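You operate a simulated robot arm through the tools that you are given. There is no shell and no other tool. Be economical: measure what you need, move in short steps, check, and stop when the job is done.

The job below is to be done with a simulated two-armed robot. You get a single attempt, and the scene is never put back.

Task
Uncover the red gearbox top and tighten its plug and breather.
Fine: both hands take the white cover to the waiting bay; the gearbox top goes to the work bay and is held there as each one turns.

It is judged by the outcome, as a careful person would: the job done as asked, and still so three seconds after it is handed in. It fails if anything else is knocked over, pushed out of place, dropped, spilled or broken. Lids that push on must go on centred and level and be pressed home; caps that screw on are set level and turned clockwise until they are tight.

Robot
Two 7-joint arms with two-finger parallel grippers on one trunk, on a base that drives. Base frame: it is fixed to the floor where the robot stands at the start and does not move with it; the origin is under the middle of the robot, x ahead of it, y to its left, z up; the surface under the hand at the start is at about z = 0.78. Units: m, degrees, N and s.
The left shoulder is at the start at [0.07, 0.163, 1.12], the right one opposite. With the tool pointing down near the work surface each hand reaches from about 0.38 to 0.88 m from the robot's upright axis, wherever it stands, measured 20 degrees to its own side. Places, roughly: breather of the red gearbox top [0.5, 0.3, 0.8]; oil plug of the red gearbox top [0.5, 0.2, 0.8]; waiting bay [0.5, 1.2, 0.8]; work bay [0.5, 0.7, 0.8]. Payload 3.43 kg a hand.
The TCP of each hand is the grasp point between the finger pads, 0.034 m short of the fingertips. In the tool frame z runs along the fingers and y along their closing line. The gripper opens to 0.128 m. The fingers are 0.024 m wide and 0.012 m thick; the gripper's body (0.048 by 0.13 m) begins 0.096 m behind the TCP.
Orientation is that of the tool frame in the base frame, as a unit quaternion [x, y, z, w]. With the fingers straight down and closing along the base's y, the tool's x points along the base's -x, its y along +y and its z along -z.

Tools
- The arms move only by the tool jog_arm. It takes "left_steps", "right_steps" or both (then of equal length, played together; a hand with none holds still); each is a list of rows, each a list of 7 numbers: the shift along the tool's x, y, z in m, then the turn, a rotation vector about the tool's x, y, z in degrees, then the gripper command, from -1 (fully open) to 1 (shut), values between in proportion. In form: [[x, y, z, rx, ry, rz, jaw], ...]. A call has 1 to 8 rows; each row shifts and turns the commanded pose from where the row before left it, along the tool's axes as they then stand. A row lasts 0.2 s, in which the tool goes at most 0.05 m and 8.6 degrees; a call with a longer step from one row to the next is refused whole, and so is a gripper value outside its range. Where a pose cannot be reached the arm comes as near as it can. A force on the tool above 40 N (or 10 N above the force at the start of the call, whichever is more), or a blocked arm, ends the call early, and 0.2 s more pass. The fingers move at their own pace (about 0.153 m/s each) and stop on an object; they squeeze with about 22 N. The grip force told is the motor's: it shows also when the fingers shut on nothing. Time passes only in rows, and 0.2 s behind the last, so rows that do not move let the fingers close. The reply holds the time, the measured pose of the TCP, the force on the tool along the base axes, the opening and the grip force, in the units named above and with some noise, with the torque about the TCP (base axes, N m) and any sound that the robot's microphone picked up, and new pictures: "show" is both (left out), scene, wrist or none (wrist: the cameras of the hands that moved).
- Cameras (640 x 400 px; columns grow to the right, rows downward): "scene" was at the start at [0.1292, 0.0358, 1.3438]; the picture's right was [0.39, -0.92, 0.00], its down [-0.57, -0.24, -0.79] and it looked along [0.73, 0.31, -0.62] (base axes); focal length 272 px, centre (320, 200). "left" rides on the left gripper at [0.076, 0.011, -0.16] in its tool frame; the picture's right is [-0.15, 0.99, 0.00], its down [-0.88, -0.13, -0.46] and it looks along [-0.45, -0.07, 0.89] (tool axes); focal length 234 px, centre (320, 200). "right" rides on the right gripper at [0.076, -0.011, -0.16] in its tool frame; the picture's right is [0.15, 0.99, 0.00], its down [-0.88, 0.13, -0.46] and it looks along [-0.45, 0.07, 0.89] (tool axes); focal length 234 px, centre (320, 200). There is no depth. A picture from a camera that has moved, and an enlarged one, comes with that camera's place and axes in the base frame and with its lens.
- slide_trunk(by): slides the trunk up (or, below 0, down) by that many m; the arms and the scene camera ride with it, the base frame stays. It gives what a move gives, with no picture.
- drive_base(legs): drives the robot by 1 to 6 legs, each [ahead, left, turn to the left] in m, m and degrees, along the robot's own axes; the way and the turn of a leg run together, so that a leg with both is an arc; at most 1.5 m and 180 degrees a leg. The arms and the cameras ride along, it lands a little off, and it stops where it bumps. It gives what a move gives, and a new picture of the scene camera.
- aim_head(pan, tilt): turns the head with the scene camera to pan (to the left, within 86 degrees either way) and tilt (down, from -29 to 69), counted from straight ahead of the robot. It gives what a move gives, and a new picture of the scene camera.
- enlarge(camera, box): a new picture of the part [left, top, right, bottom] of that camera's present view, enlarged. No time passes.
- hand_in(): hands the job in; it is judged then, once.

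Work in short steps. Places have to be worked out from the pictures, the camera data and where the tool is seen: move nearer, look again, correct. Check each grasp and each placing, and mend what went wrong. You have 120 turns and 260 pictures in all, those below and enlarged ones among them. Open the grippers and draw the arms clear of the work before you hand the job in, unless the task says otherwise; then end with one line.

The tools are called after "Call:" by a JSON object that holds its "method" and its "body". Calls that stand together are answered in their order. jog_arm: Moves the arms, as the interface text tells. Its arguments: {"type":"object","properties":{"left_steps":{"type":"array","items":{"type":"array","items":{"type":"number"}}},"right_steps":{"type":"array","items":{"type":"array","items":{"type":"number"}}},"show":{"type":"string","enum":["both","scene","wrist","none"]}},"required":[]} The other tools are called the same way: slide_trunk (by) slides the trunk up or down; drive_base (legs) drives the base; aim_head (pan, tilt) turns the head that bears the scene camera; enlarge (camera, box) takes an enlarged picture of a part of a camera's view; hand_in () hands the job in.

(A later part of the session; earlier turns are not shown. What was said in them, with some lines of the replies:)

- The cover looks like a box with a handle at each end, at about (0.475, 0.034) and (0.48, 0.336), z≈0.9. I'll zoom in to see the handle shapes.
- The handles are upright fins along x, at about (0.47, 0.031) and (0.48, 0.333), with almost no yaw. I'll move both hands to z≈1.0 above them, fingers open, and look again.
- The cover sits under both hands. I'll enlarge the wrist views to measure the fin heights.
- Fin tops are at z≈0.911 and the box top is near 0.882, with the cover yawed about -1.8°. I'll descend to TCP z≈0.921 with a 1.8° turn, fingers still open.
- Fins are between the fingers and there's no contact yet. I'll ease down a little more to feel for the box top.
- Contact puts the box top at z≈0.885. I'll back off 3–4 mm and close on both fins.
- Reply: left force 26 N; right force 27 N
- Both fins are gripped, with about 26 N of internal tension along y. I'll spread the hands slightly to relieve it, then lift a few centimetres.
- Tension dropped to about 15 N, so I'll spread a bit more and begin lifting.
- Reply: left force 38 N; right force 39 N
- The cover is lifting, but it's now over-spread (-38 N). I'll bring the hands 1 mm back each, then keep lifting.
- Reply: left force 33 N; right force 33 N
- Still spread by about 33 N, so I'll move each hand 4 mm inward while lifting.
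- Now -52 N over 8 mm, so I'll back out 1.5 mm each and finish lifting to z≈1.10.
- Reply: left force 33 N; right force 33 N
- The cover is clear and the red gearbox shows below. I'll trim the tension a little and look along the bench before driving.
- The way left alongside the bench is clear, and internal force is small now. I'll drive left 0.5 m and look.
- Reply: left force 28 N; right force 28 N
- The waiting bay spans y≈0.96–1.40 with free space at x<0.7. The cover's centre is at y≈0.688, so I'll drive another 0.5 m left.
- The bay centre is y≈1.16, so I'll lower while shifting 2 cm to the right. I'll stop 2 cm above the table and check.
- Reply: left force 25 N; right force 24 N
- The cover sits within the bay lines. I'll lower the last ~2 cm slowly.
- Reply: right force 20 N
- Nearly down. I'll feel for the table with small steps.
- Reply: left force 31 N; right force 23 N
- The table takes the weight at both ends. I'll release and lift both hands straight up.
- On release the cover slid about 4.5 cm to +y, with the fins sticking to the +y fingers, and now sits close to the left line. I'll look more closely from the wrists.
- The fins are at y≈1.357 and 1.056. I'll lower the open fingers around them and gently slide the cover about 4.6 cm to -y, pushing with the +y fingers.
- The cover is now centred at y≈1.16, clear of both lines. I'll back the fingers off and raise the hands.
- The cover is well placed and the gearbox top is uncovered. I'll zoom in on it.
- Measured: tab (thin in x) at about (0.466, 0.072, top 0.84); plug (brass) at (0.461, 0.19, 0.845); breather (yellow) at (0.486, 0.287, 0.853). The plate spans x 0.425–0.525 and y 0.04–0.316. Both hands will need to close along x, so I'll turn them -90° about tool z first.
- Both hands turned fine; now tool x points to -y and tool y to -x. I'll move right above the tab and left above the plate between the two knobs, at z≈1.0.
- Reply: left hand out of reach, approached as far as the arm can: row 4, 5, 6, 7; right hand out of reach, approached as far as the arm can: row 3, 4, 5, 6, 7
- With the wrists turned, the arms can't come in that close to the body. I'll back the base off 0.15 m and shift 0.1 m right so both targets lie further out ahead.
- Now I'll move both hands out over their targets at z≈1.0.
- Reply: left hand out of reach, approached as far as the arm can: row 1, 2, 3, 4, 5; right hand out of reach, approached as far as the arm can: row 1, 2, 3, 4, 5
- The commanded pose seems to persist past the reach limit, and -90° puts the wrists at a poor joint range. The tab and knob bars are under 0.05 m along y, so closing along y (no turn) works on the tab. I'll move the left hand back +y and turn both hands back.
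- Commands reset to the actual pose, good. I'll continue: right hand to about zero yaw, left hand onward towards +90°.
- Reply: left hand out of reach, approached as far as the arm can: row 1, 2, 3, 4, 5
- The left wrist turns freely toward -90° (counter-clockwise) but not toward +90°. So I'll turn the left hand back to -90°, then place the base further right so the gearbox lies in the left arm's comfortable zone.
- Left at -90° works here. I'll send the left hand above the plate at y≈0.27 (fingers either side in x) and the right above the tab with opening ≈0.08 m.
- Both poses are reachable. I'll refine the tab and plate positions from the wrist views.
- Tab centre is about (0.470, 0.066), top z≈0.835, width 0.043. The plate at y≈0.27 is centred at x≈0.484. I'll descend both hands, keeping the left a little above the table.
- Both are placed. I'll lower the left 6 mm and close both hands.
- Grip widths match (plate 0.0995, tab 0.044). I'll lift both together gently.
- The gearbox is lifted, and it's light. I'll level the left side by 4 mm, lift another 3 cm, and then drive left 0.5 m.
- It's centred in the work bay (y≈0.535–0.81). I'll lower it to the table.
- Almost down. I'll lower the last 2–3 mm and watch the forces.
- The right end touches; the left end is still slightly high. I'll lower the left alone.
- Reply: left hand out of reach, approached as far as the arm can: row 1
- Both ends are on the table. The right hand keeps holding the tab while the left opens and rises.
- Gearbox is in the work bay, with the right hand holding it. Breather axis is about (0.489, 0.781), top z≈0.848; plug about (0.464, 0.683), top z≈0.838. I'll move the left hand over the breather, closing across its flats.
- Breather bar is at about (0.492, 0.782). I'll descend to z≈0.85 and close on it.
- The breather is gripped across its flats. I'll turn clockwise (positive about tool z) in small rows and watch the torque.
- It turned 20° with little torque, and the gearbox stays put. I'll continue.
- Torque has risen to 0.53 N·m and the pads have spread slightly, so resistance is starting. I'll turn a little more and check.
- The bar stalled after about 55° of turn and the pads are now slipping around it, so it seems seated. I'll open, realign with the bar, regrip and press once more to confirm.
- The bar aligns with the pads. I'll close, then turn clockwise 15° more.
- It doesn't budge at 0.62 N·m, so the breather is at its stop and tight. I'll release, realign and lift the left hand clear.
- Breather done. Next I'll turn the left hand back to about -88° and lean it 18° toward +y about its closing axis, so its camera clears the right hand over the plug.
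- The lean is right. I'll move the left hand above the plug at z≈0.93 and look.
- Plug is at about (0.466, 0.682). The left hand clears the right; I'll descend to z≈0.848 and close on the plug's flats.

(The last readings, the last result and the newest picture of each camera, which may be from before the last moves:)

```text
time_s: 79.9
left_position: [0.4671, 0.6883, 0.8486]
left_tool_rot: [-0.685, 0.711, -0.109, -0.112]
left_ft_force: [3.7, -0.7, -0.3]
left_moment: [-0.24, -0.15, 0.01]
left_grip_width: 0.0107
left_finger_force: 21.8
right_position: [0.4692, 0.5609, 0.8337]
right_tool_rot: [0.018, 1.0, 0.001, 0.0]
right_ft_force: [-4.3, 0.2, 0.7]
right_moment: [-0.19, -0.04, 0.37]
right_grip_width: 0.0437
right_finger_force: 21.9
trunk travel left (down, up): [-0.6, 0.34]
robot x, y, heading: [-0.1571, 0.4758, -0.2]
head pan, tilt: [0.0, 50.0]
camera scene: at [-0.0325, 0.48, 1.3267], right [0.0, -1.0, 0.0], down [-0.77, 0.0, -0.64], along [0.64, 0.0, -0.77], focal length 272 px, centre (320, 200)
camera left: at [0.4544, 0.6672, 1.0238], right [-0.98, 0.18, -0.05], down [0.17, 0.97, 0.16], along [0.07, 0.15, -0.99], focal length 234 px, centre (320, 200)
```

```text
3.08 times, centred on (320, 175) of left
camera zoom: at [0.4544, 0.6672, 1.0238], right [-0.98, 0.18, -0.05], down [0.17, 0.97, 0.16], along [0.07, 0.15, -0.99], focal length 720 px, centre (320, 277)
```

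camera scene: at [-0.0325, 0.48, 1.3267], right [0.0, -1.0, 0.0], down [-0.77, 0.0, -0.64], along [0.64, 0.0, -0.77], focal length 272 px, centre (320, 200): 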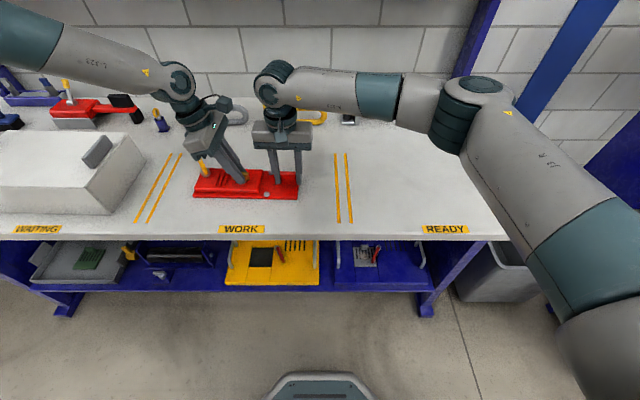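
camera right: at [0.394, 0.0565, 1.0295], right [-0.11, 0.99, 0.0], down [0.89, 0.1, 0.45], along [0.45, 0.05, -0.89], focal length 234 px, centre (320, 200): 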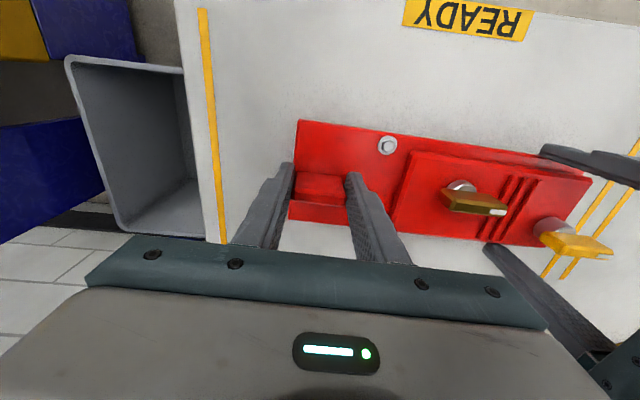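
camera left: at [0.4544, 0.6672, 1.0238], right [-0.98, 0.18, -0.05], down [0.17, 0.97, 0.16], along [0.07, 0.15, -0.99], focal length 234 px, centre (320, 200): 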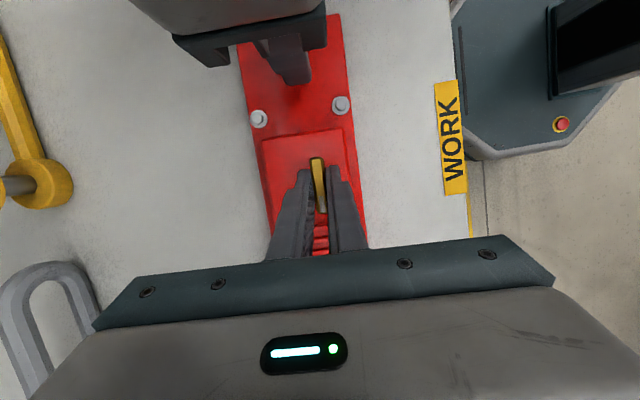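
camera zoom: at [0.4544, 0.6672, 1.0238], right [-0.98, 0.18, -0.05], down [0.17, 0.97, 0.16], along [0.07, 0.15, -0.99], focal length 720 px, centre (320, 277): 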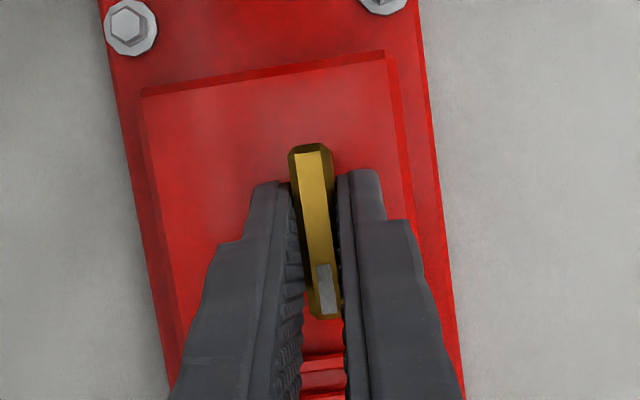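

Plug gripped. I'll turn it clockwise about the vertical, with the tilt compensated, in 5° rows.

Call:
{"method": "jog_arm", "body": {"left_steps": [[0, -0.0005, 0, -1.545, 0, 4.755, 1], [0, -0.0005, 0, -1.545, 0, 4.755, 1], [0, -0.0005, 0, -1.545, 0, 4.755, 1], [0, -0.0005, 0, -1.545, 0, 4.755, 1]]}}

```text
time_s: 80.9
left_position: [0.4672, 0.6914, 0.8504]
left_tool_rot: [-0.55, 0.82, -0.088, -0.131]
left_ft_force: [5.7, -12.3, -6.3]
left_moment: [0.12, 0.01, 0.06]
left_grip_width: 0.0107
left_finger_force: 21.9
right_position: [0.4682, 0.5625, 0.8347]
right_tool_rot: [0.017, 1.0, 0.002, 0.0]
right_ft_force: [-5.9, 12.3, 6.4]
right_moment: [0.33, -0.04, 0.64]
right_grip_width: 0.044
right_finger_force: 21.8
trunk travel left (down, up): [-0.6, 0.34]
robot x, y, heading: [-0.1584, 0.4771, -0.1]
head pan, tilt: [0.0, 50.0]
camera scene: at [-0.0322, 0.4802, 1.3267], right [0.0, -1.0, 0.0], down [-0.77, 0.0, -0.64], along [0.64, 0.0, -0.77], focal length 272 px, centre (320, 200)
camera left: at [0.4474, 0.6746, 1.0255], right [-0.86, 0.5, -0.05], down [0.49, 0.86, 0.16], along [0.12, 0.11, -0.99], focal length 234 px, centre (320, 200)
```

scene: 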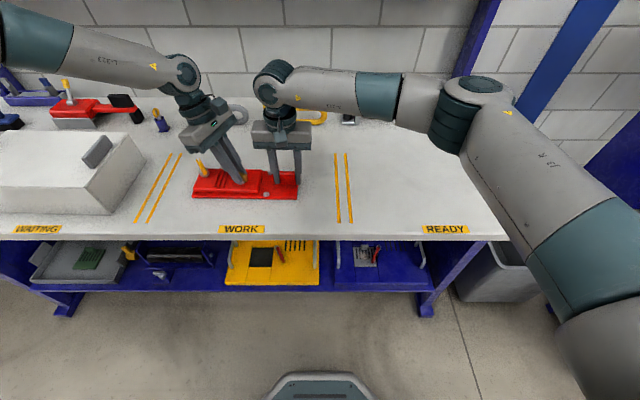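
left: 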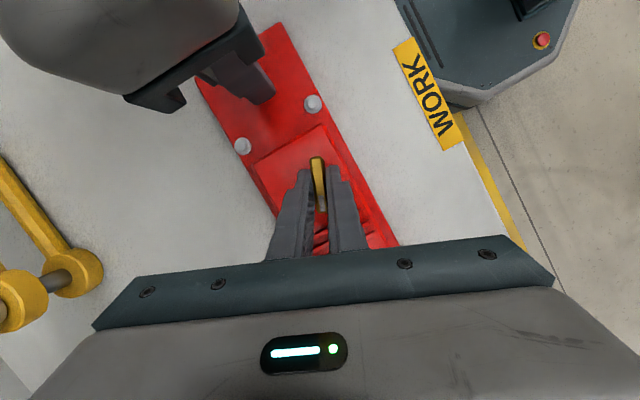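

The plug turned 20° with no torque. The hand drifted about 3 mm in +y, so I'll correct that and keep turning.

Call:
{"method": "jog_arm", "body": {"left_steps": [[0.0018, -0.0022, 0.002, -1.545, 0, 4.755, 1], [0, -0.0005, 0, -1.545, 0, 4.755, 1], [0, -0.0005, 0, -1.545, 0, 4.755, 1], [0, -0.0005, 0, -1.545, 0, 4.755, 1]], "show": "wrist"}}

```text
time_s: 81.9
left_position: [0.4517, 0.6991, 0.8618]
left_tool_rot: [-0.4, 0.903, -0.068, -0.142]
left_ft_force: [12.7, -28.1, -0.6]
left_moment: [-0.71, -0.34, 0.74]
left_grip_width: 0.0119
left_finger_force: 22.3
left hand out of reach, approached as far as the arm can: row 1, 2, 3, 4
right_position: [0.4687, 0.5628, 0.834]
right_tool_rot: [0.017, 1.0, 0.003, -0.002]
right_ft_force: [-12.6, 28.7, 0.6]
right_moment: [0.13, 0.07, 0.39]
right_grip_width: 0.0449
right_finger_force: 21.6
trunk travel left (down, up): [-0.6, 0.34]
robot x, y, heading: [-0.1573, 0.4796, -0.0]
head pan, tilt: [0.0, 50.0]
camera left: at [0.4272, 0.6917, 1.0376], right [-0.64, 0.77, -0.05], down [0.75, 0.64, 0.16], along [0.16, 0.06, -0.99], focal length 234 px, centre (320, 200)
```

left: 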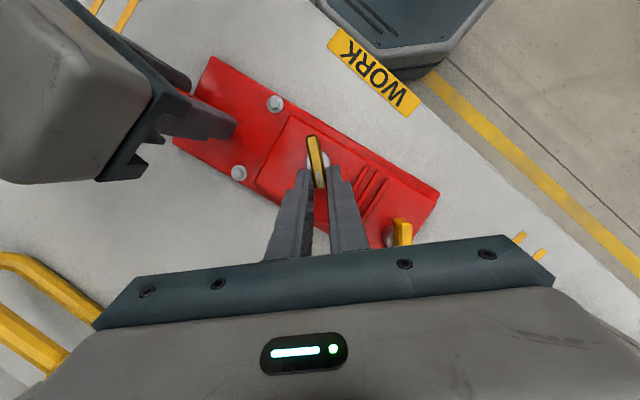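

The lean runs the left wrist out of range and it pulled on the plug (28 N). I'll release the plug right away and inspect.

Call:
{"method": "jog_arm", "body": {"left_steps": [[0, 0, 0, 0, 0, 0, 0.5], [0, 0, 0, 0, 0, 0, 0.3], [0, 0, -0.03, 0, 0, 0, 0.06], [0, 0, -0.05, 0, 0, 0, 0.06], [0, 0, -0.04, 0, 0, 0, 0.06]]}}

Call:
{"method": "enlarge", "body": {"camera": "scene", "box": [150, 100, 330, 220]}}

```text
time_s: 83.1
left_position: [0.4753, 0.7278, 0.9762]
left_tool_rot: [-0.401, 0.902, -0.064, -0.144]
left_ft_force: [0.3, -0.7, 0.1]
left_moment: [0.01, 0.01, 0.0]
left_grip_width: 0.0598
left_finger_force: 0.0
right_position: [0.4691, 0.5608, 0.8334]
right_tool_rot: [0.018, 1.0, 0.001, 0.0]
right_ft_force: [0.7, 0.4, -2.9]
right_moment: [-0.21, 0.05, 0.08]
right_grip_width: 0.0446
right_finger_force: 22.1
trunk travel left (down, up): [-0.6, 0.34]
robot x, y, heading: [-0.1587, 0.4794, -0.2]
head pan, tilt: [0.0, 50.0]
camera scene: at [-0.0326, 0.4799, 1.3266], right [0.0, -1.0, 0.0], down [-0.77, 0.0, -0.64], along [0.64, 0.0, -0.77], focal length 272 px, centre (320, 200)
camera left: at [0.4522, 0.7192, 1.152], right [-0.64, 0.77, -0.05], down [0.75, 0.64, 0.16], along [0.15, 0.07, -0.99], focal length 234 px, centre (320, 200)
```

scene: 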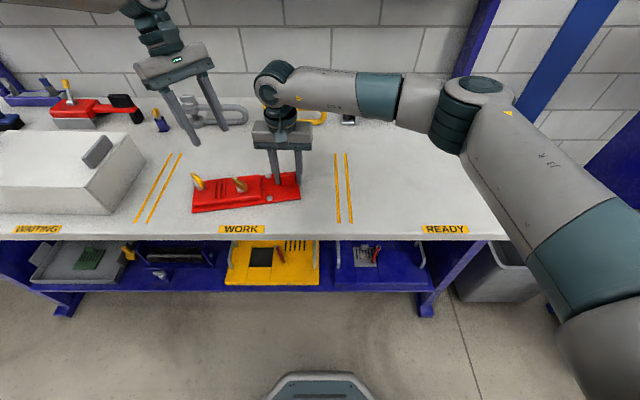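
left: 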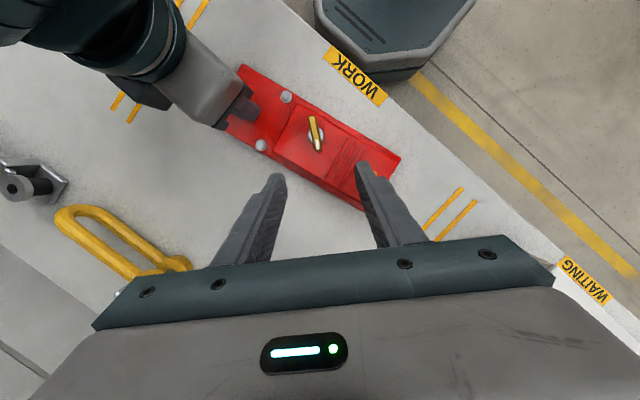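

```text
3.33 times, centred on (240, 160) of scene
camera zoom: at [-0.0326, 0.4799, 1.3266], right [0.0, -1.0, 0.0], down [-0.77, 0.0, -0.64], along [0.64, 0.0, -0.77], focal length 907 px, centre (587, 333)
```

zoom: 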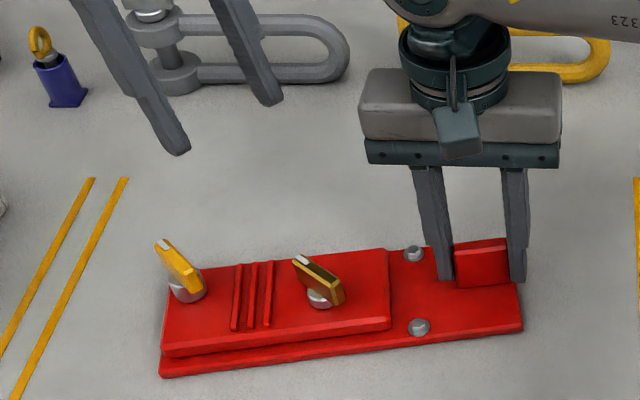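

The gearbox slewed about 12° about the tab. It's still in the bay, upright, and the plug has turned about 40°. I'll regrip the tab aligned with it and swing it back straight with the right hand, while the left goes vertical again.

Call:
{"method": "jog_arm", "body": {"right_steps": [[0, 0, 0, 0, 0, 0, 0], [0, 0, 0, 0, 0, -5.5, 0], [0, 0, 0, 0, 0, -5.5, 0], [0, 0, 0, 0, 0, 0, 1], [0, 0, 0, 0, 0, 0, 1], [0, 0, 0, 0, 0, 0, 1]], "left_steps": [[0, 0, -0.02, 0, -6, 0, 0], [0, 0, 0, 0, -6, 0, 0], [0, 0, 0, 0, -6, 0, 0], [0, 0, 0, 0, 0, 0, 0], [0, 0, 0, 0, 0, 0, 0], [0, 0, 0, 0, 0, 0, 0]]}}

```text
time_s: 84.5
left_position: [0.4803, 0.7324, 0.9956]
left_tool_rot: [-0.405, 0.914, 0.0, 0.0]
left_ft_force: [-0.5, -0.2, -0.3]
left_moment: [0.02, 0.01, 0.0]
left_grip_width: 0.064
left_finger_force: 0.0
right_position: [0.4705, 0.56, 0.8341]
right_tool_rot: [-0.077, 0.997, 0.0, 0.0]
right_ft_force: [-1.1, 0.7, 0.3]
right_moment: [-0.23, -0.03, 0.14]
right_grip_width: 0.0438
right_finger_force: 22.4
trunk travel left (down, up): [-0.6, 0.34]
robot x, y, heading: [-0.1593, 0.4748, 0.1]
head pan, tilt: [0.0, 50.0]
camera scene: at [-0.0326, 0.48, 1.3267], right [0.0, -1.0, 0.0], down [-0.77, 0.0, -0.64], along [0.64, 0.0, -0.77], focal length 272 px, centre (320, 200)
camera right: at [0.3959, 0.5374, 0.9932], right [-0.3, 0.95, 0.0], down [0.85, 0.26, 0.46], along [0.43, 0.14, -0.89], focal length 234 px, centre (320, 200)
camera left: at [0.4207, 0.6842, 1.1546], right [-0.64, 0.77, 0.0], down [0.69, 0.57, 0.46], along [0.35, 0.29, -0.89], focal length 234 px, centre (320, 200)
```

scene: 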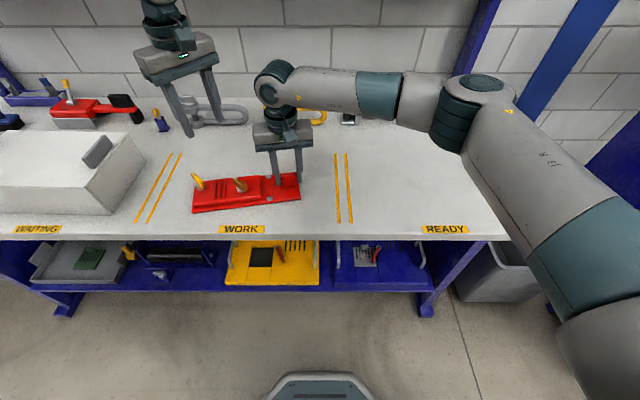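
right: 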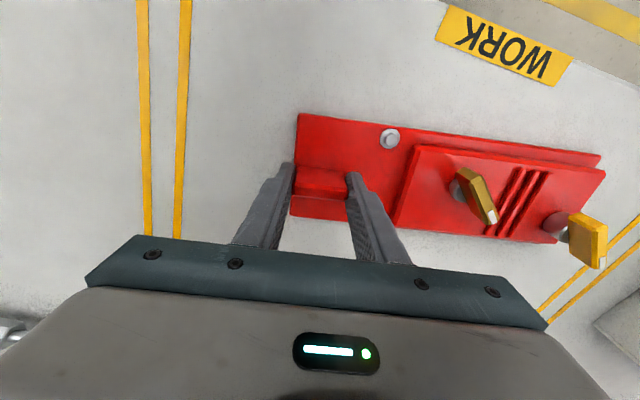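
left: 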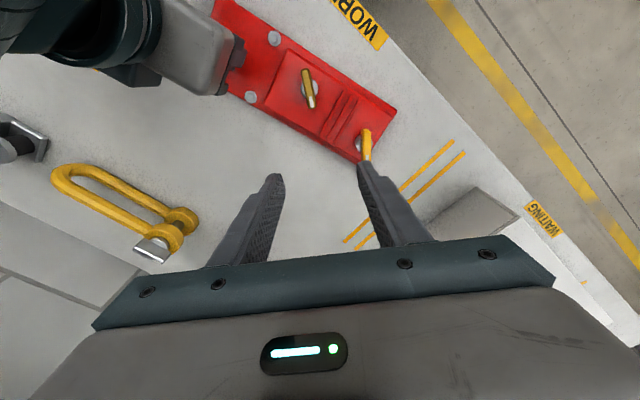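

The grip is aligned with the tab. I'll swing the gearbox back 11° clockwise.

Call:
{"method": "jog_arm", "body": {"right_steps": [[0, 0, 0, 0, 0, 4, 1], [0, 0, 0, 0, 0, 4, 1], [0, 0, 0, 0, 0, 4, 1], [0, 0, 0, 0, 0, 0, 1]]}}

```text
time_s: 85.5
left_position: [0.4792, 0.7322, 0.9947]
left_tool_rot: [-0.406, 0.914, 0.0, 0.0]
left_ft_force: [0.4, -0.7, -0.1]
left_moment: [-0.01, 0.01, -0.03]
left_grip_width: 0.064
left_finger_force: 0.0
right_position: [0.4695, 0.5604, 0.8324]
right_tool_rot: [0.028, 1.0, 0.001, 0.0]
right_ft_force: [-0.7, 0.6, -0.3]
right_moment: [-0.16, -0.04, 0.13]
right_grip_width: 0.044
right_finger_force: 21.7
trunk travel left (down, up): [-0.6, 0.34]
robot x, y, heading: [-0.1585, 0.4801, -0.1]
head pan, tilt: [0.0, 50.0]
camera scene: at [-0.0324, 0.48, 1.3267], right [0.0, -1.0, 0.0], down [-0.77, 0.0, -0.64], along [0.64, 0.0, -0.77], focal length 272 px, centre (320, 200)
camera right: at [0.3933, 0.5536, 0.9933], right [-0.09, 1.0, 0.0], down [0.89, 0.08, 0.46], along [0.45, 0.04, -0.89], focal length 234 px, centre (320, 200)
```

scene: 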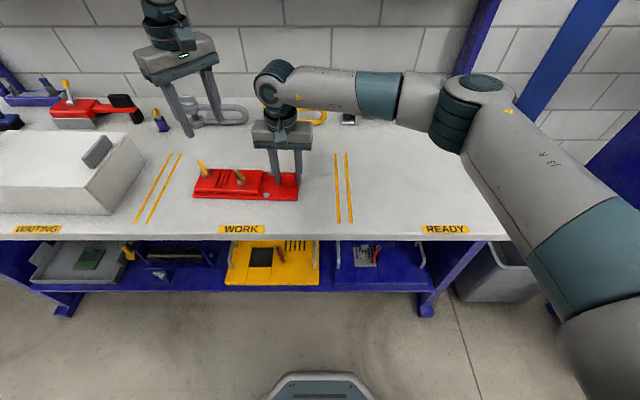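
right: 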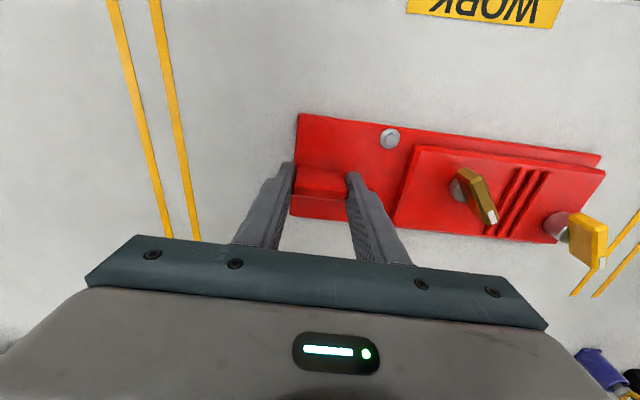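

Straight again. Now I'll open the right hand, lean it 45° back toward the robot about its closing axis (fingers still around the tab), and regrip. That keeps it out of the left hand's way.

Call:
{"method": "jog_arm", "body": {"right_steps": [[0, 0, 0, 0, 0, 0, 0], [0, 0, 0, 0, -7.5, 0, 0], [0, 0, 0, 0, -7.5, 0, 0], [0, 0, 0, 0, -7.5, 0, 0], [0, 0, 0, 0, -7.5, 0, 0], [0, 0, 0, 0, -7.5, 0, 0], [0, 0, 0, 0, -7.5, 0, 0], [0.0057, 0, -0.0057, 0, 0, 0, 0]]}}

Call:
{"method": "enlarge", "body": {"camera": "scene", "box": [150, 100, 330, 220]}}

```text
time_s: 87.3
left_position: [0.4795, 0.7313, 0.9956]
left_tool_rot: [-0.406, 0.914, 0.001, 0.0]
left_ft_force: [0.9, -0.2, 0.1]
left_moment: [0.0, 0.04, 0.02]
left_grip_width: 0.064
left_finger_force: 0.2
right_position: [0.462, 0.5599, 0.8332]
right_tool_rot: [0.026, 0.924, -0.009, 0.382]
right_ft_force: [0.0, 0.4, -0.1]
right_moment: [0.04, 0.01, 0.02]
right_grip_width: 0.0642
right_finger_force: 0.0
trunk travel left (down, up): [-0.6, 0.34]
robot x, y, heading: [-0.1607, 0.4801, 0.2]
head pan, tilt: [0.0, 50.0]
camera scene: at [-0.0328, 0.4798, 1.3268], right [0.0, -1.0, 0.0], down [-0.77, 0.0, -0.64], along [0.64, 0.0, -0.77], focal length 272 px, centre (320, 200)
camera right: at [0.2946, 0.5586, 0.8932], right [-0.05, 0.99, -0.1], down [0.31, 0.11, 0.95], along [0.95, 0.02, -0.31], focal length 234 px, centre (320, 200)
```

scene: 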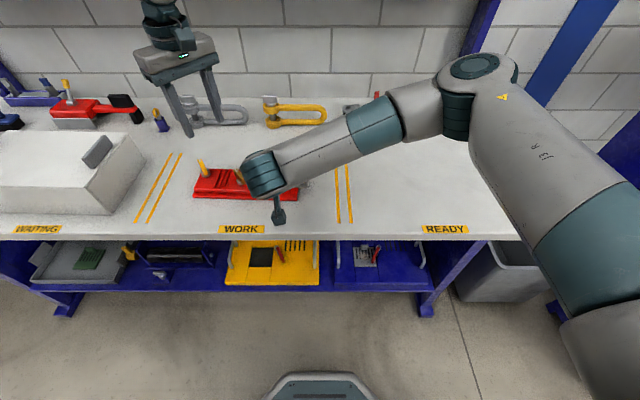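
right: 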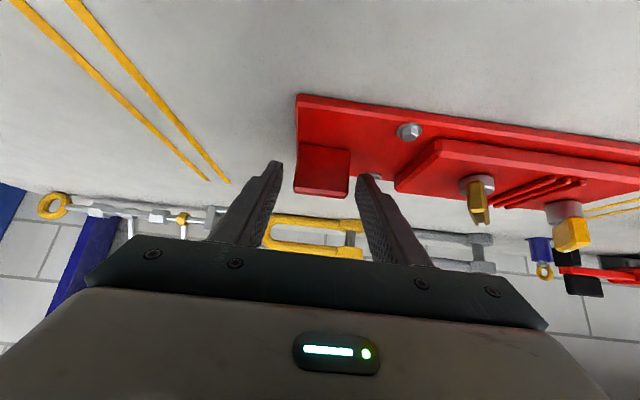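

```text
3.33 times, centred on (240, 160) of scene
camera zoom: at [-0.0328, 0.4798, 1.3268], right [0.0, -1.0, 0.0], down [-0.77, 0.0, -0.64], along [0.64, 0.0, -0.77], focal length 907 px, centre (587, 333)
```

zoom: 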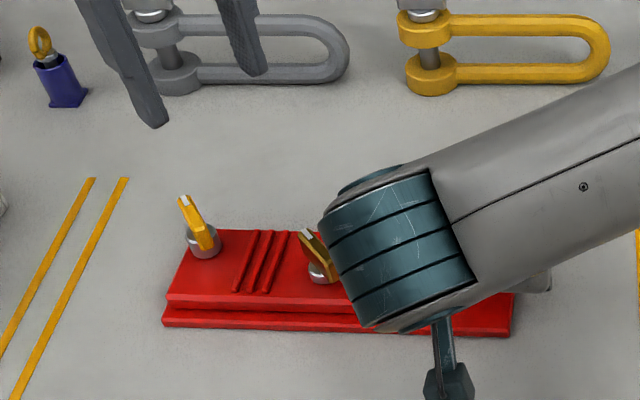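

The lean worked and the tab is between the fingers. I'll close the right hand.

Call:
{"method": "jog_arm", "body": {"right_steps": [[0, 0, 0, 0, 0, 0, 1], [0, 0, 0, 0, 0, 0, 1], [0, 0, 0, 0, 0, 0, 1]], "show": "wrist"}}

Call:
{"method": "jog_arm", "body": {"left_steps": [[0, 0, 0, 0, 0, 0, 0.06]], "show": "wrist"}}

Call:
{"method": "enlarge", "body": {"camera": "left", "box": [210, 30, 420, 190]}}

```text
time_s: 88.1
left_position: [0.4803, 0.7317, 0.9968]
left_tool_rot: [-0.405, 0.914, 0.0, -0.001]
left_ft_force: [0.0, -0.2, 0.8]
left_moment: [0.0, -0.02, 0.04]
left_grip_width: 0.0638
left_finger_force: 0.0
right_position: [0.4626, 0.5605, 0.8343]
right_tool_rot: [0.025, 0.924, -0.01, 0.383]
right_ft_force: [-0.1, -0.3, -0.4]
right_moment: [0.1, -0.17, 0.19]
right_grip_width: 0.044
right_finger_force: 21.2
trunk travel left (down, up): [-0.6, 0.34]
robot x, y, heading: [-0.1586, 0.475, -0.3]
head pan, tilt: [0.0, 50.0]
camera right: at [0.2947, 0.5587, 0.8933], right [-0.05, 0.99, -0.1], down [0.31, 0.11, 0.94], along [0.95, 0.02, -0.31], focal length 234 px, centre (320, 200)
```

right: 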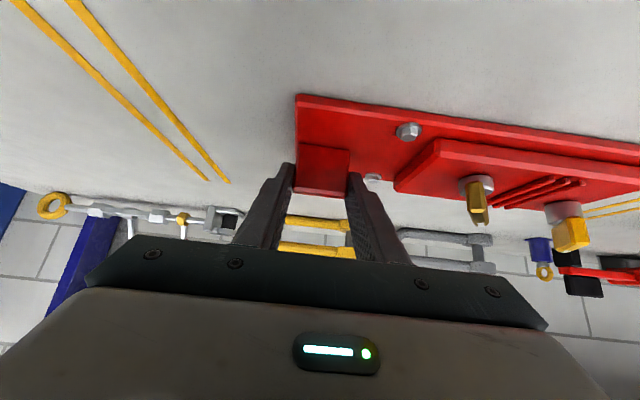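

```text
time_s: 88.5
left_position: [0.4801, 0.7326, 0.9953]
left_tool_rot: [-0.406, 0.914, 0.001, 0.0]
left_ft_force: [0.4, -0.3, -0.1]
left_moment: [0.02, 0.03, 0.0]
left_grip_width: 0.0601
left_finger_force: 0.1
right_position: [0.4621, 0.5594, 0.8349]
right_tool_rot: [0.025, 0.924, -0.01, 0.382]
right_ft_force: [-0.1, 0.5, 0.0]
right_moment: [0.01, -0.17, 0.19]
right_grip_width: 0.0438
right_finger_force: 21.8
trunk travel left (down, up): [-0.6, 0.34]
robot x, y, heading: [-0.1613, 0.4782, 0.2]
head pan, tilt: [0.0, 50.0]
camera left: at [0.4206, 0.6842, 1.1547], right [-0.64, 0.77, 0.0], down [0.69, 0.57, 0.46], along [0.35, 0.29, -0.89], focal length 234 px, centre (320, 200)
```

left: 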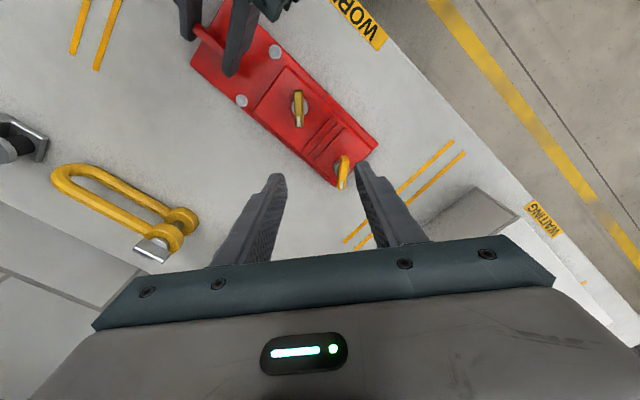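

```text
2.50 times, centred on (315, 110) of left
camera zoom: at [0.4206, 0.6842, 1.1547], right [-0.64, 0.77, 0.0], down [0.69, 0.57, 0.46], along [0.35, 0.29, -0.89], focal length 585 px, centre (332, 425)
```

zoom: 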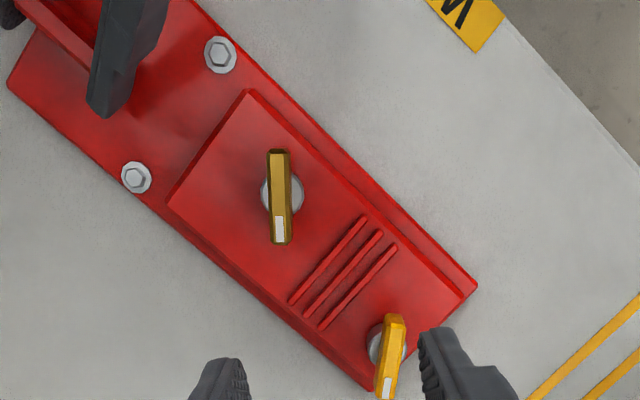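

Right holds the tab again. The plug bar is now 52° clockwise of +y at about (0.462, 0.684). I'll align the left hand (yaw -38°), move above it, and look.

Call:
{"method": "jog_arm", "body": {"left_steps": [[0, 0, 0, 0, 0, 4.95, 0.2], [0, 0, 0, 0, 0, 4.95, 0.2], [0.0222, -0.0138, 0.03, 0, 0, 0, 0.2], [0.0222, -0.0138, 0.03, 0, 0, 0, 0.2], [0, 0, 0, 0, 0, 0, 0.2]]}}

Call:
{"method": "enlarge", "body": {"camera": "left", "box": [240, 90, 400, 220]}}

```text
time_s: 89.7
left_position: [0.4633, 0.6842, 0.934]
left_tool_rot: [-0.326, 0.945, 0.0, 0.001]
left_ft_force: [-1.2, 1.1, 0.7]
left_moment: [-0.02, 0.0, -0.03]
left_grip_width: 0.051
left_finger_force: 0.1
right_position: [0.4629, 0.5607, 0.8337]
right_tool_rot: [0.026, 0.924, -0.01, 0.382]
right_ft_force: [0.3, 0.2, 0.6]
right_moment: [0.0, -0.23, -0.16]
right_grip_width: 0.0436
right_finger_force: 22.2
trunk travel left (down, up): [-0.6, 0.34]
robot x, y, heading: [-0.1583, 0.4786, 0.0]
head pan, tilt: [0.0, 50.0]
camera scene: at [-0.0327, 0.4801, 1.3267], right [0.0, -1.0, 0.0], down [-0.77, 0.0, -0.64], along [0.64, 0.0, -0.77], focal length 272 px, centre (320, 200)
camera left: at [0.3956, 0.6455, 1.0929], right [-0.49, 0.87, 0.0], down [0.77, 0.44, 0.46], along [0.4, 0.22, -0.89], focal length 234 px, centre (320, 200)
```

scene: 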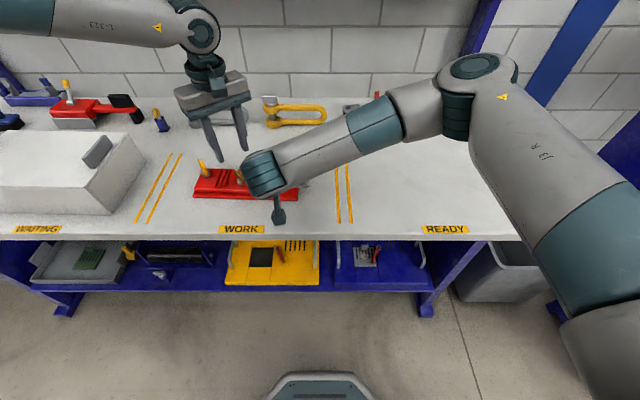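
left: 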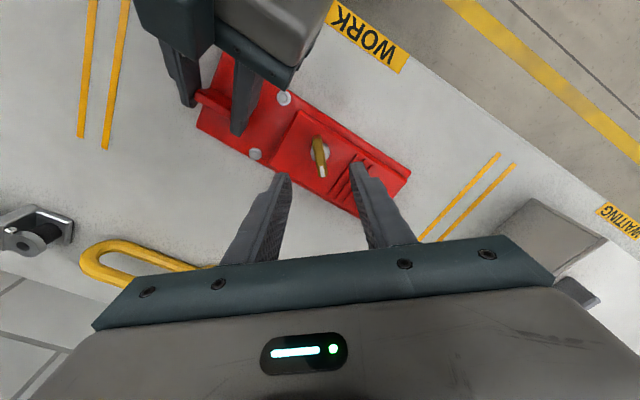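

```text
3.08 times, centred on (320, 155) of left
camera zoom: at [0.3956, 0.6455, 1.0929], right [-0.49, 0.87, 0.0], down [0.77, 0.44, 0.46], along [0.4, 0.22, -0.89], focal length 720 px, centre (320, 338)
```

zoom: 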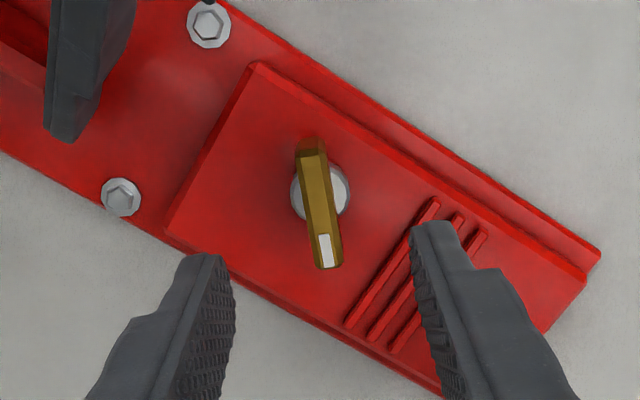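

Aligned over the plug at about (0.4625, 0.681). I'll descend to z≈0.847 and close.

Call:
{"method": "jog_arm", "body": {"left_steps": [[0.001, -0.0005, 0.0435, 0, 0, 0, 0.2], [0.001, -0.0005, 0.0435, 0, 0, 0, 0.2], [0, 0, 0, 0, 0, 0, 1], [0, 0, 0, 0, 0, 0, 1], [0, 0, 0, 0, 0, 0, 1]], "show": "wrist"}}

Call:
{"method": "enlarge", "body": {"camera": "left", "box": [240, 110, 400, 240]}}

```text
time_s: 90.5
left_position: [0.4488, 0.6896, 0.8585]
left_tool_rot: [-0.322, 0.947, -0.01, 0.002]
left_ft_force: [1.0, -2.2, -0.2]
left_moment: [0.36, -0.12, -0.02]
left_grip_width: 0.011
left_finger_force: 22.0
left hand out of reach, approached as far as the arm can: row 1, 2
right_position: [0.4594, 0.5681, 0.8337]
right_tool_rot: [0.019, 0.925, -0.001, 0.38]
right_ft_force: [-1.0, 1.0, 0.7]
right_moment: [-0.14, -0.07, 0.05]
right_grip_width: 0.0443
right_finger_force: 21.7
trunk travel left (down, up): [-0.6, 0.34]
robot x, y, heading: [-0.1584, 0.4789, -0.0]
head pan, tilt: [0.0, 50.0]
stopped in row 4 (left hand): the force on the tool passed its limit at 43 N (the readings are from after the stop); the commanded pose is now the measured one
camera left: at [0.3804, 0.6552, 1.0183], right [-0.49, 0.87, -0.02], down [0.77, 0.44, 0.46], along [0.41, 0.21, -0.89], focal length 234 px, centre (320, 200)
```

left: 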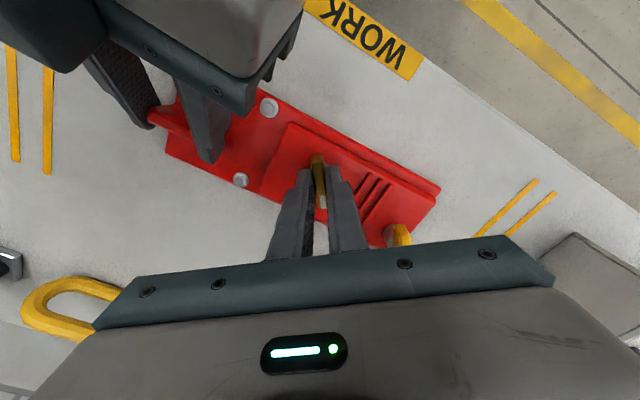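

```text
3.08 times, centred on (320, 175) of left
camera zoom: at [0.3804, 0.6552, 1.0183], right [-0.49, 0.87, -0.02], down [0.77, 0.44, 0.46], along [0.41, 0.21, -0.89], focal length 720 px, centre (320, 277)
```

zoom: 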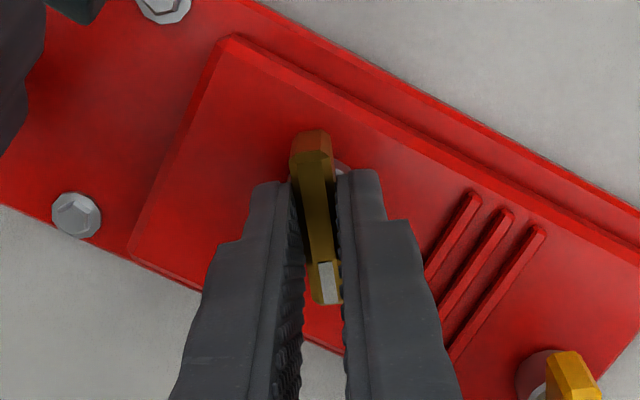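

The left arm couldn't reach fully down and dragged the gearbox about 1.3 cm, but forces are relaxed now (2 N) and the plug is gripped squarely. I'll try turning clockwise a few degrees here and watch the torque.

Call:
{"method": "jog_arm", "body": {"left_steps": [[0, 0, 0, 0, 0, 4, 1], [0, 0, 0, 0, 0, 4, 1], [0, 0, 0, 0, 0, 0, 1]], "show": "wrist"}}

Call:
{"method": "enlarge", "body": {"camera": "left", "box": [240, 110, 400, 240]}}

```text
time_s: 91.3
left_position: [0.4484, 0.691, 0.8594]
left_tool_rot: [-0.255, 0.967, -0.01, 0.004]
left_ft_force: [9.3, -3.0, -2.3]
left_moment: [0.28, -0.19, 0.58]
left_grip_width: 0.0133
left_finger_force: 21.9
right_position: [0.4583, 0.5687, 0.8336]
right_tool_rot: [0.018, 0.925, -0.001, 0.38]
right_ft_force: [-9.3, 4.4, 2.9]
right_moment: [-0.2, 0.14, 0.47]
right_grip_width: 0.044
right_finger_force: 22.2
trunk travel left (down, up): [-0.6, 0.34]
robot x, y, heading: [-0.1585, 0.4796, -0.0]
head pan, tilt: [0.0, 50.0]
camera left: at [0.3754, 0.6659, 1.0182], right [-0.36, 0.93, -0.02], down [0.82, 0.33, 0.46], along [0.43, 0.15, -0.89], focal length 234 px, centre (320, 200)
```

left: 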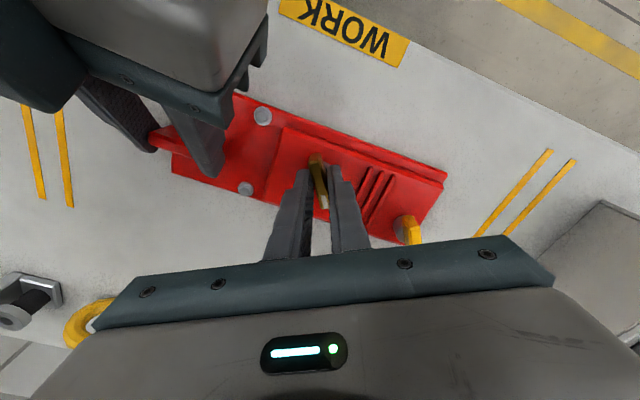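

```text
3.08 times, centred on (320, 175) of left
camera zoom: at [0.3754, 0.6659, 1.0182], right [-0.36, 0.93, -0.02], down [0.82, 0.33, 0.46], along [0.43, 0.15, -0.89], focal length 720 px, centre (320, 277)
```

zoom: 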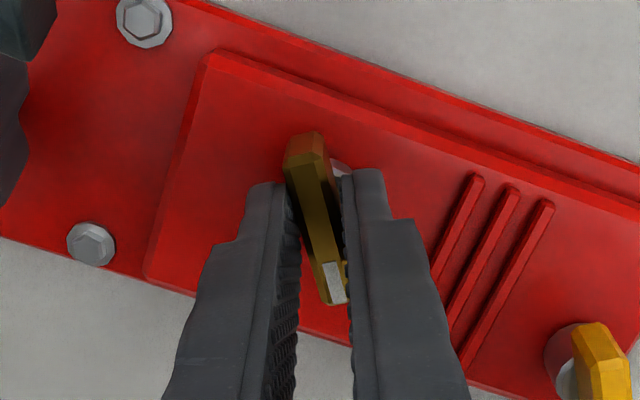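

Torque is 0.58 N·m and the bar is slipping in the pads, so it stalls like the breather did. I'll push a few degrees more to confirm.

Call:
{"method": "jog_arm", "body": {"left_steps": [[0, 0, 0, 0, 0, 4, 1], [0, 0, 0, 0, 0, 3, 1], [0, 0, 0, 0, 0, 0, 1]], "show": "wrist"}}

Call:
{"method": "enlarge", "body": {"camera": "left", "box": [240, 110, 400, 240]}}

```text
time_s: 92.1
left_position: [0.4494, 0.6905, 0.8589]
left_tool_rot: [-0.197, 0.98, -0.01, 0.004]
left_ft_force: [9.3, -9.1, -0.2]
left_moment: [-0.09, 0.06, 0.65]
left_grip_width: 0.0163
left_finger_force: 22.1
right_position: [0.4583, 0.5676, 0.8335]
right_tool_rot: [0.018, 0.924, -0.001, 0.381]
right_ft_force: [-8.5, 9.0, 0.5]
right_moment: [-0.21, -0.15, 0.33]
right_grip_width: 0.0443
right_finger_force: 21.8
trunk travel left (down, up): [-0.6, 0.34]
robot x, y, heading: [-0.159, 0.4773, -0.2]
head pan, tilt: [0.0, 50.0]
camera left: at [0.3727, 0.6747, 1.0183], right [-0.24, 0.97, -0.02], down [0.86, 0.23, 0.46], along [0.45, 0.09, -0.89], focal length 234 px, centre (320, 200)
```

left: 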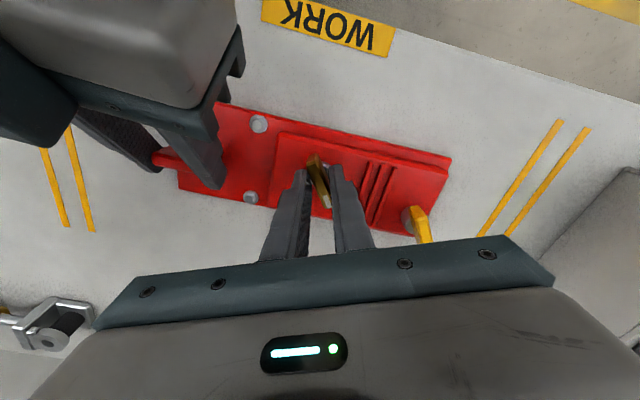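

```text
3.08 times, centred on (320, 175) of left
camera zoom: at [0.3727, 0.6747, 1.0183], right [-0.24, 0.97, -0.02], down [0.86, 0.23, 0.46], along [0.45, 0.09, -0.89], focal length 720 px, centre (320, 277)
```

zoom: 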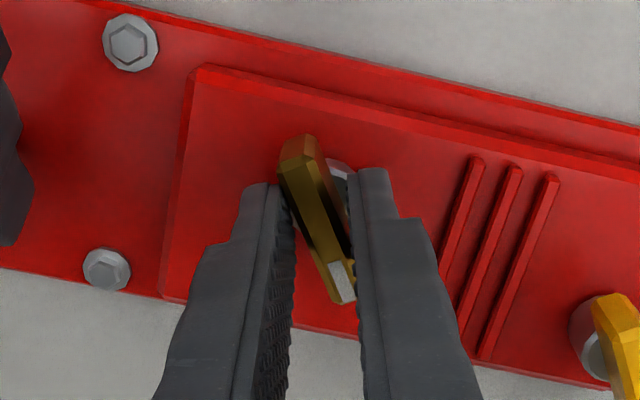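

Plug doesn't move at 0.65 N·m, so it's tight. I'll release, realign and lift the left hand, then inspect both.

Call:
{"method": "jog_arm", "body": {"left_steps": [[0, 0, 0, 0, 0, 0, 0.3], [0, 0, 0, 0, 0, -7, 0.3], [0, 0, 0, 0, 0, -7, 0.3], [0, 0, -0.04, 0, 0, 0, 0.3], [0, 0, -0.05, 0, 0, 0, 0.3], [0, 0, -0.05, 0, 0, 0, 0.3]]}}

Call:
{"method": "enlarge", "body": {"camera": "left", "box": [180, 30, 460, 210]}}

```text
time_s: 93.5
left_position: [0.4453, 0.693, 1.0]
left_tool_rot: [-0.314, 0.949, -0.008, 0.002]
left_ft_force: [0.2, 0.6, -0.6]
left_moment: [0.0, -0.02, 0.02]
left_grip_width: 0.0447
left_finger_force: 0.1
right_position: [0.4591, 0.5673, 0.8333]
right_tool_rot: [0.02, 0.925, -0.003, 0.38]
right_ft_force: [-1.5, -0.6, -1.1]
right_moment: [0.0, 0.17, 0.19]
right_grip_width: 0.0441
right_finger_force: 21.7
trunk travel left (down, up): [-0.6, 0.34]
robot x, y, heading: [-0.1609, 0.4717, -0.0]
head pan, tilt: [0.0, 50.0]
camera scene: at [-0.0335, 0.4796, 1.3267], right [0.0, -1.0, 0.0], down [-0.77, 0.0, -0.64], along [0.64, 0.0, -0.77], focal length 272 px, centre (320, 200)
camera left: at [0.3758, 0.66, 1.1598], right [-0.47, 0.88, -0.02], down [0.78, 0.43, 0.46], along [0.41, 0.2, -0.89], focal length 234 px, centre (320, 200)
```

scene: 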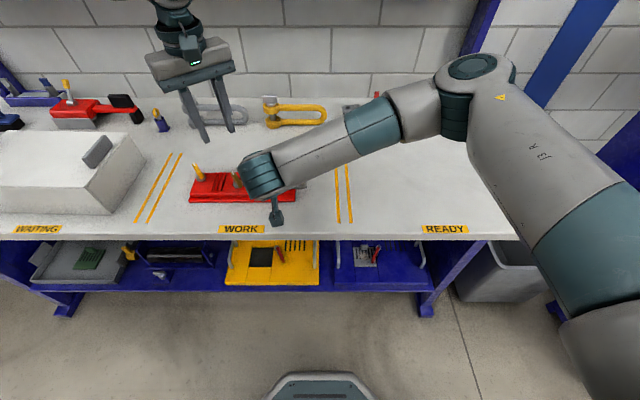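
left: 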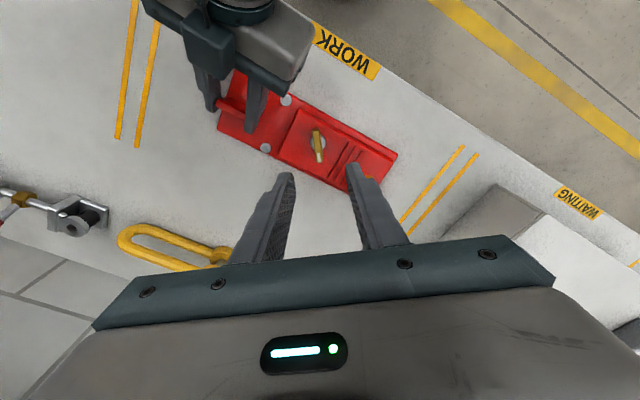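

```text
2.22 times, centred on (320, 120) of left
camera zoom: at [0.3758, 0.66, 1.1598], right [-0.47, 0.88, -0.02], down [0.78, 0.43, 0.46], along [0.41, 0.2, -0.89], focal length 520 px, centre (320, 378)
```

zoom: 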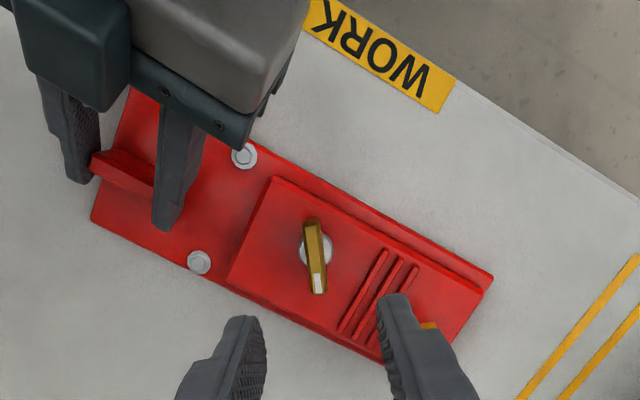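

Both are turned about 55° and seated. Now I'll release the tab and withdraw the right hand along its axis, moving the left away up.

Call:
{"method": "jog_arm", "body": {"right_steps": [[0, 0, 0, 0, 0, 0, 0.15], [0, 0, 0, 0, 0, 0, 0.1], [0, 0, -0.03, 0, 0, 0, 0.1], [0, 0, -0.04, 0, 0, 0, 0.1], [0, 0, -0.045, 0, 0, 0, 0.1], [0, 0, -0.045, 0, 0, 0, 0.1]], "left_steps": [[0, 0, -0.02, 0, 0, 0, 0.3], [0, 0, -0.02, 0, 0, 0, 0.3], [0, 0, -0.02, 0, 0, 0, 0.3], [0, 0, -0.02, 0, 0, 0, 0.3], [0, 0, 0, 0, 0, 0, 0.3], [0, 0, 0, 0, 0, 0, 0.3]], "show": "scene"}}

Call:
{"method": "jog_arm", "body": {"right_steps": [[0.03, -0.03, 0, 0, 7.5, 0, 0], [0, -0.04, -0.01, 0, 7.5, 0, 0], [0, -0.04, -0.01, 0, 7.5, 0, 0], [0, -0.04, -0.01, 0, 7.5, 0, 0], [0, 0, 0, 0, 7.5, 0, 0], [0, 0, 0, 0, 7.5, 0, 0]], "show": "scene"}}

Call:
{"method": "enlarge", "body": {"camera": "scene", "box": [130, 120, 350, 250]}}

```text
time_s: 94.9
left_position: [0.4447, 0.6935, 1.0801]
left_tool_rot: [-0.314, 0.949, -0.009, 0.002]
left_ft_force: [-0.4, -0.1, -0.6]
left_moment: [0.0, 0.0, 0.0]
left_grip_width: 0.0448
left_finger_force: 0.0
right_position: [0.3441, 0.5715, 0.9489]
right_tool_rot: [0.02, 0.924, -0.002, 0.381]
right_ft_force: [0.6, 0.5, 0.4]
right_moment: [0.0, -0.02, 0.03]
right_grip_width: 0.0576
right_finger_force: 0.1
trunk travel left (down, up): [-0.6, 0.34]
robot x, y, heading: [-0.1598, 0.4744, -0.0]
head pan, tilt: [0.0, 50.0]
camera scene: at [-0.0342, 0.4802, 1.3269], right [0.0, -1.0, 0.0], down [-0.77, 0.0, -0.64], along [0.64, 0.0, -0.77], focal length 272 px, centre (320, 200)
```

scene: 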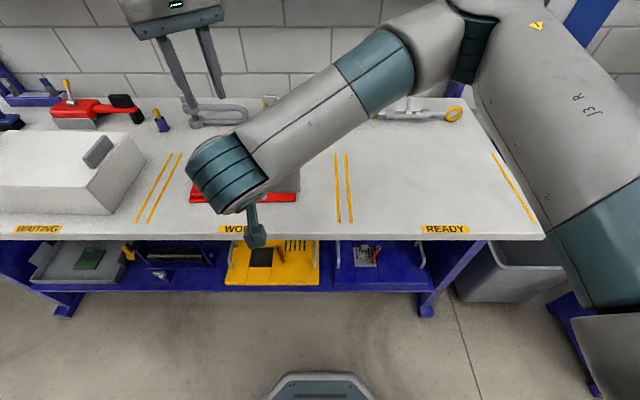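

```text
time_s: 96.3
left_position: [0.4459, 0.6913, 1.0799]
left_tool_rot: [-0.313, 0.95, -0.008, 0.002]
left_ft_force: [-0.2, -1.0, -0.1]
left_moment: [0.05, 0.02, 0.0]
left_grip_width: 0.0448
left_finger_force: 0.1
right_position: [0.3042, 0.4199, 0.9518]
right_tool_rot: [0.018, 1.0, 0.006, -0.003]
right_ft_force: [0.1, 0.2, 0.0]
right_moment: [-0.01, 0.02, -0.01]
right_grip_width: 0.064
right_finger_force: 0.1
trunk travel left (down, up): [-0.6, 0.34]
robot x, y, heading: [-0.1639, 0.4799, -0.2]
head pan, tilt: [0.0, 50.0]
camera scene: at [-0.0321, 0.4791, 1.3267], right [0.0, -1.0, 0.0], down [-0.77, 0.0, -0.64], along [0.64, 0.0, -0.77], focal length 272 px, centre (320, 200)
```

scene: 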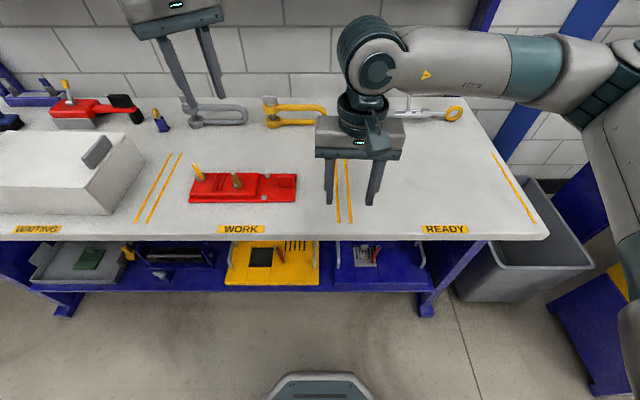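

```text
2.91 times, centred on (240, 185) of scene
camera zoom: at [-0.0321, 0.4791, 1.3267], right [0.0, -1.0, 0.0], down [-0.77, 0.0, -0.64], along [0.64, 0.0, -0.77], focal length 792 px, centre (553, 244)
```

zoom: 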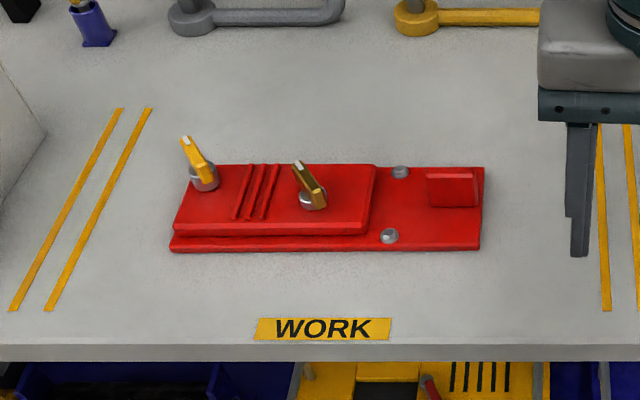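

The gearbox sits straight in the work bay with both bars at the same stop angle, and everything else is undisturbed. I'll open both grippers fully, raise the arms, and take a last look at the waiting bay.

Call:
{"method": "jog_arm", "body": {"right_steps": [[0, -0.02, -0.04, 0, 0, 0, -1], [0, 0, -0.04, 0, 0, 0, -1], [0, 0, -0.04, 0, 0, 0, -1]], "left_steps": [[0, 0, -0.02, 0, 0, 0, -1], [0, 0, -0.02, 0, 0, 0, -1], [0, 0, 0, 0, 0, 0, -1]], "show": "none"}}

Call:
{"method": "aim_head", "body": {"pan": 35, "tilt": 40}}

```text
time_s: 97.1
left_position: [0.4453, 0.6946, 1.1176]
left_tool_rot: [-0.314, 0.949, -0.01, 0.002]
left_ft_force: [-0.1, -0.2, -0.2]
left_moment: [0.01, 0.0, 0.02]
left_grip_width: 0.128
left_finger_force: 0.0
right_position: [0.3032, 0.3996, 1.072]
right_tool_rot: [0.018, 1.0, 0.005, -0.002]
right_ft_force: [-0.6, 0.4, -0.6]
right_moment: [-0.01, 0.01, -0.01]
right_grip_width: 0.128
right_finger_force: 0.0
trunk travel left (down, up): [-0.6, 0.34]
robot x, y, heading: [-0.1605, 0.4761, 0.1]
head pan, tilt: [0.0, 50.0]
```

```text
time_s: 98.2
left_position: [0.4452, 0.6952, 1.1177]
left_tool_rot: [-0.314, 0.949, -0.009, 0.002]
left_ft_force: [0.0, -0.6, -0.5]
left_moment: [0.01, 0.0, 0.0]
left_grip_width: 0.128
left_finger_force: 0.1
right_position: [0.3049, 0.4004, 1.0711]
right_tool_rot: [0.019, 1.0, 0.007, -0.003]
right_ft_force: [-0.7, -0.7, -0.2]
right_moment: [0.0, 0.03, -0.01]
right_grip_width: 0.1283
right_finger_force: 0.0
trunk travel left (down, up): [-0.6, 0.34]
robot x, y, heading: [-0.1609, 0.4763, 0.1]
head pan, tilt: [35.0, 40.0]
camera scene: at [-0.0401, 0.5286, 1.3409], right [0.57, -0.82, 0.0], down [-0.53, -0.37, -0.77], along [0.63, 0.44, -0.64], focal length 272 px, centre (320, 200)
```

scene: 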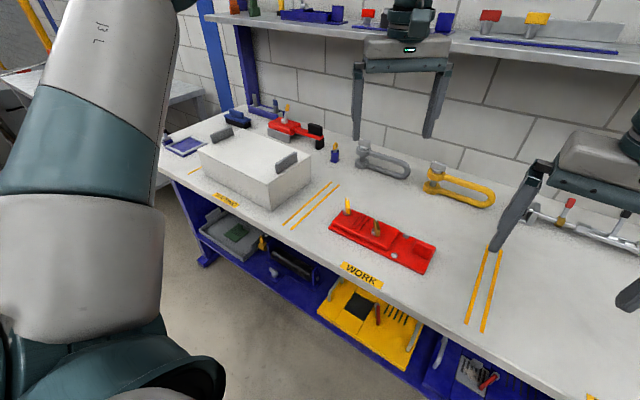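

The cover is in the waiting bay, the gearbox top is in the work bay with both fittings tight, and both arms are clear with grippers open. Handing in.

Call:
{"method": "hand_in", "body": {}}

```text
The job is handed in.
```

The white cover is in the waiting bay. The red gearbox top is in the work bay, with its breather and oil plug turned clockwise until they stopped at about 0.6 N·m; the gearbox slewed about 12° during the plug turn and was set straight again.
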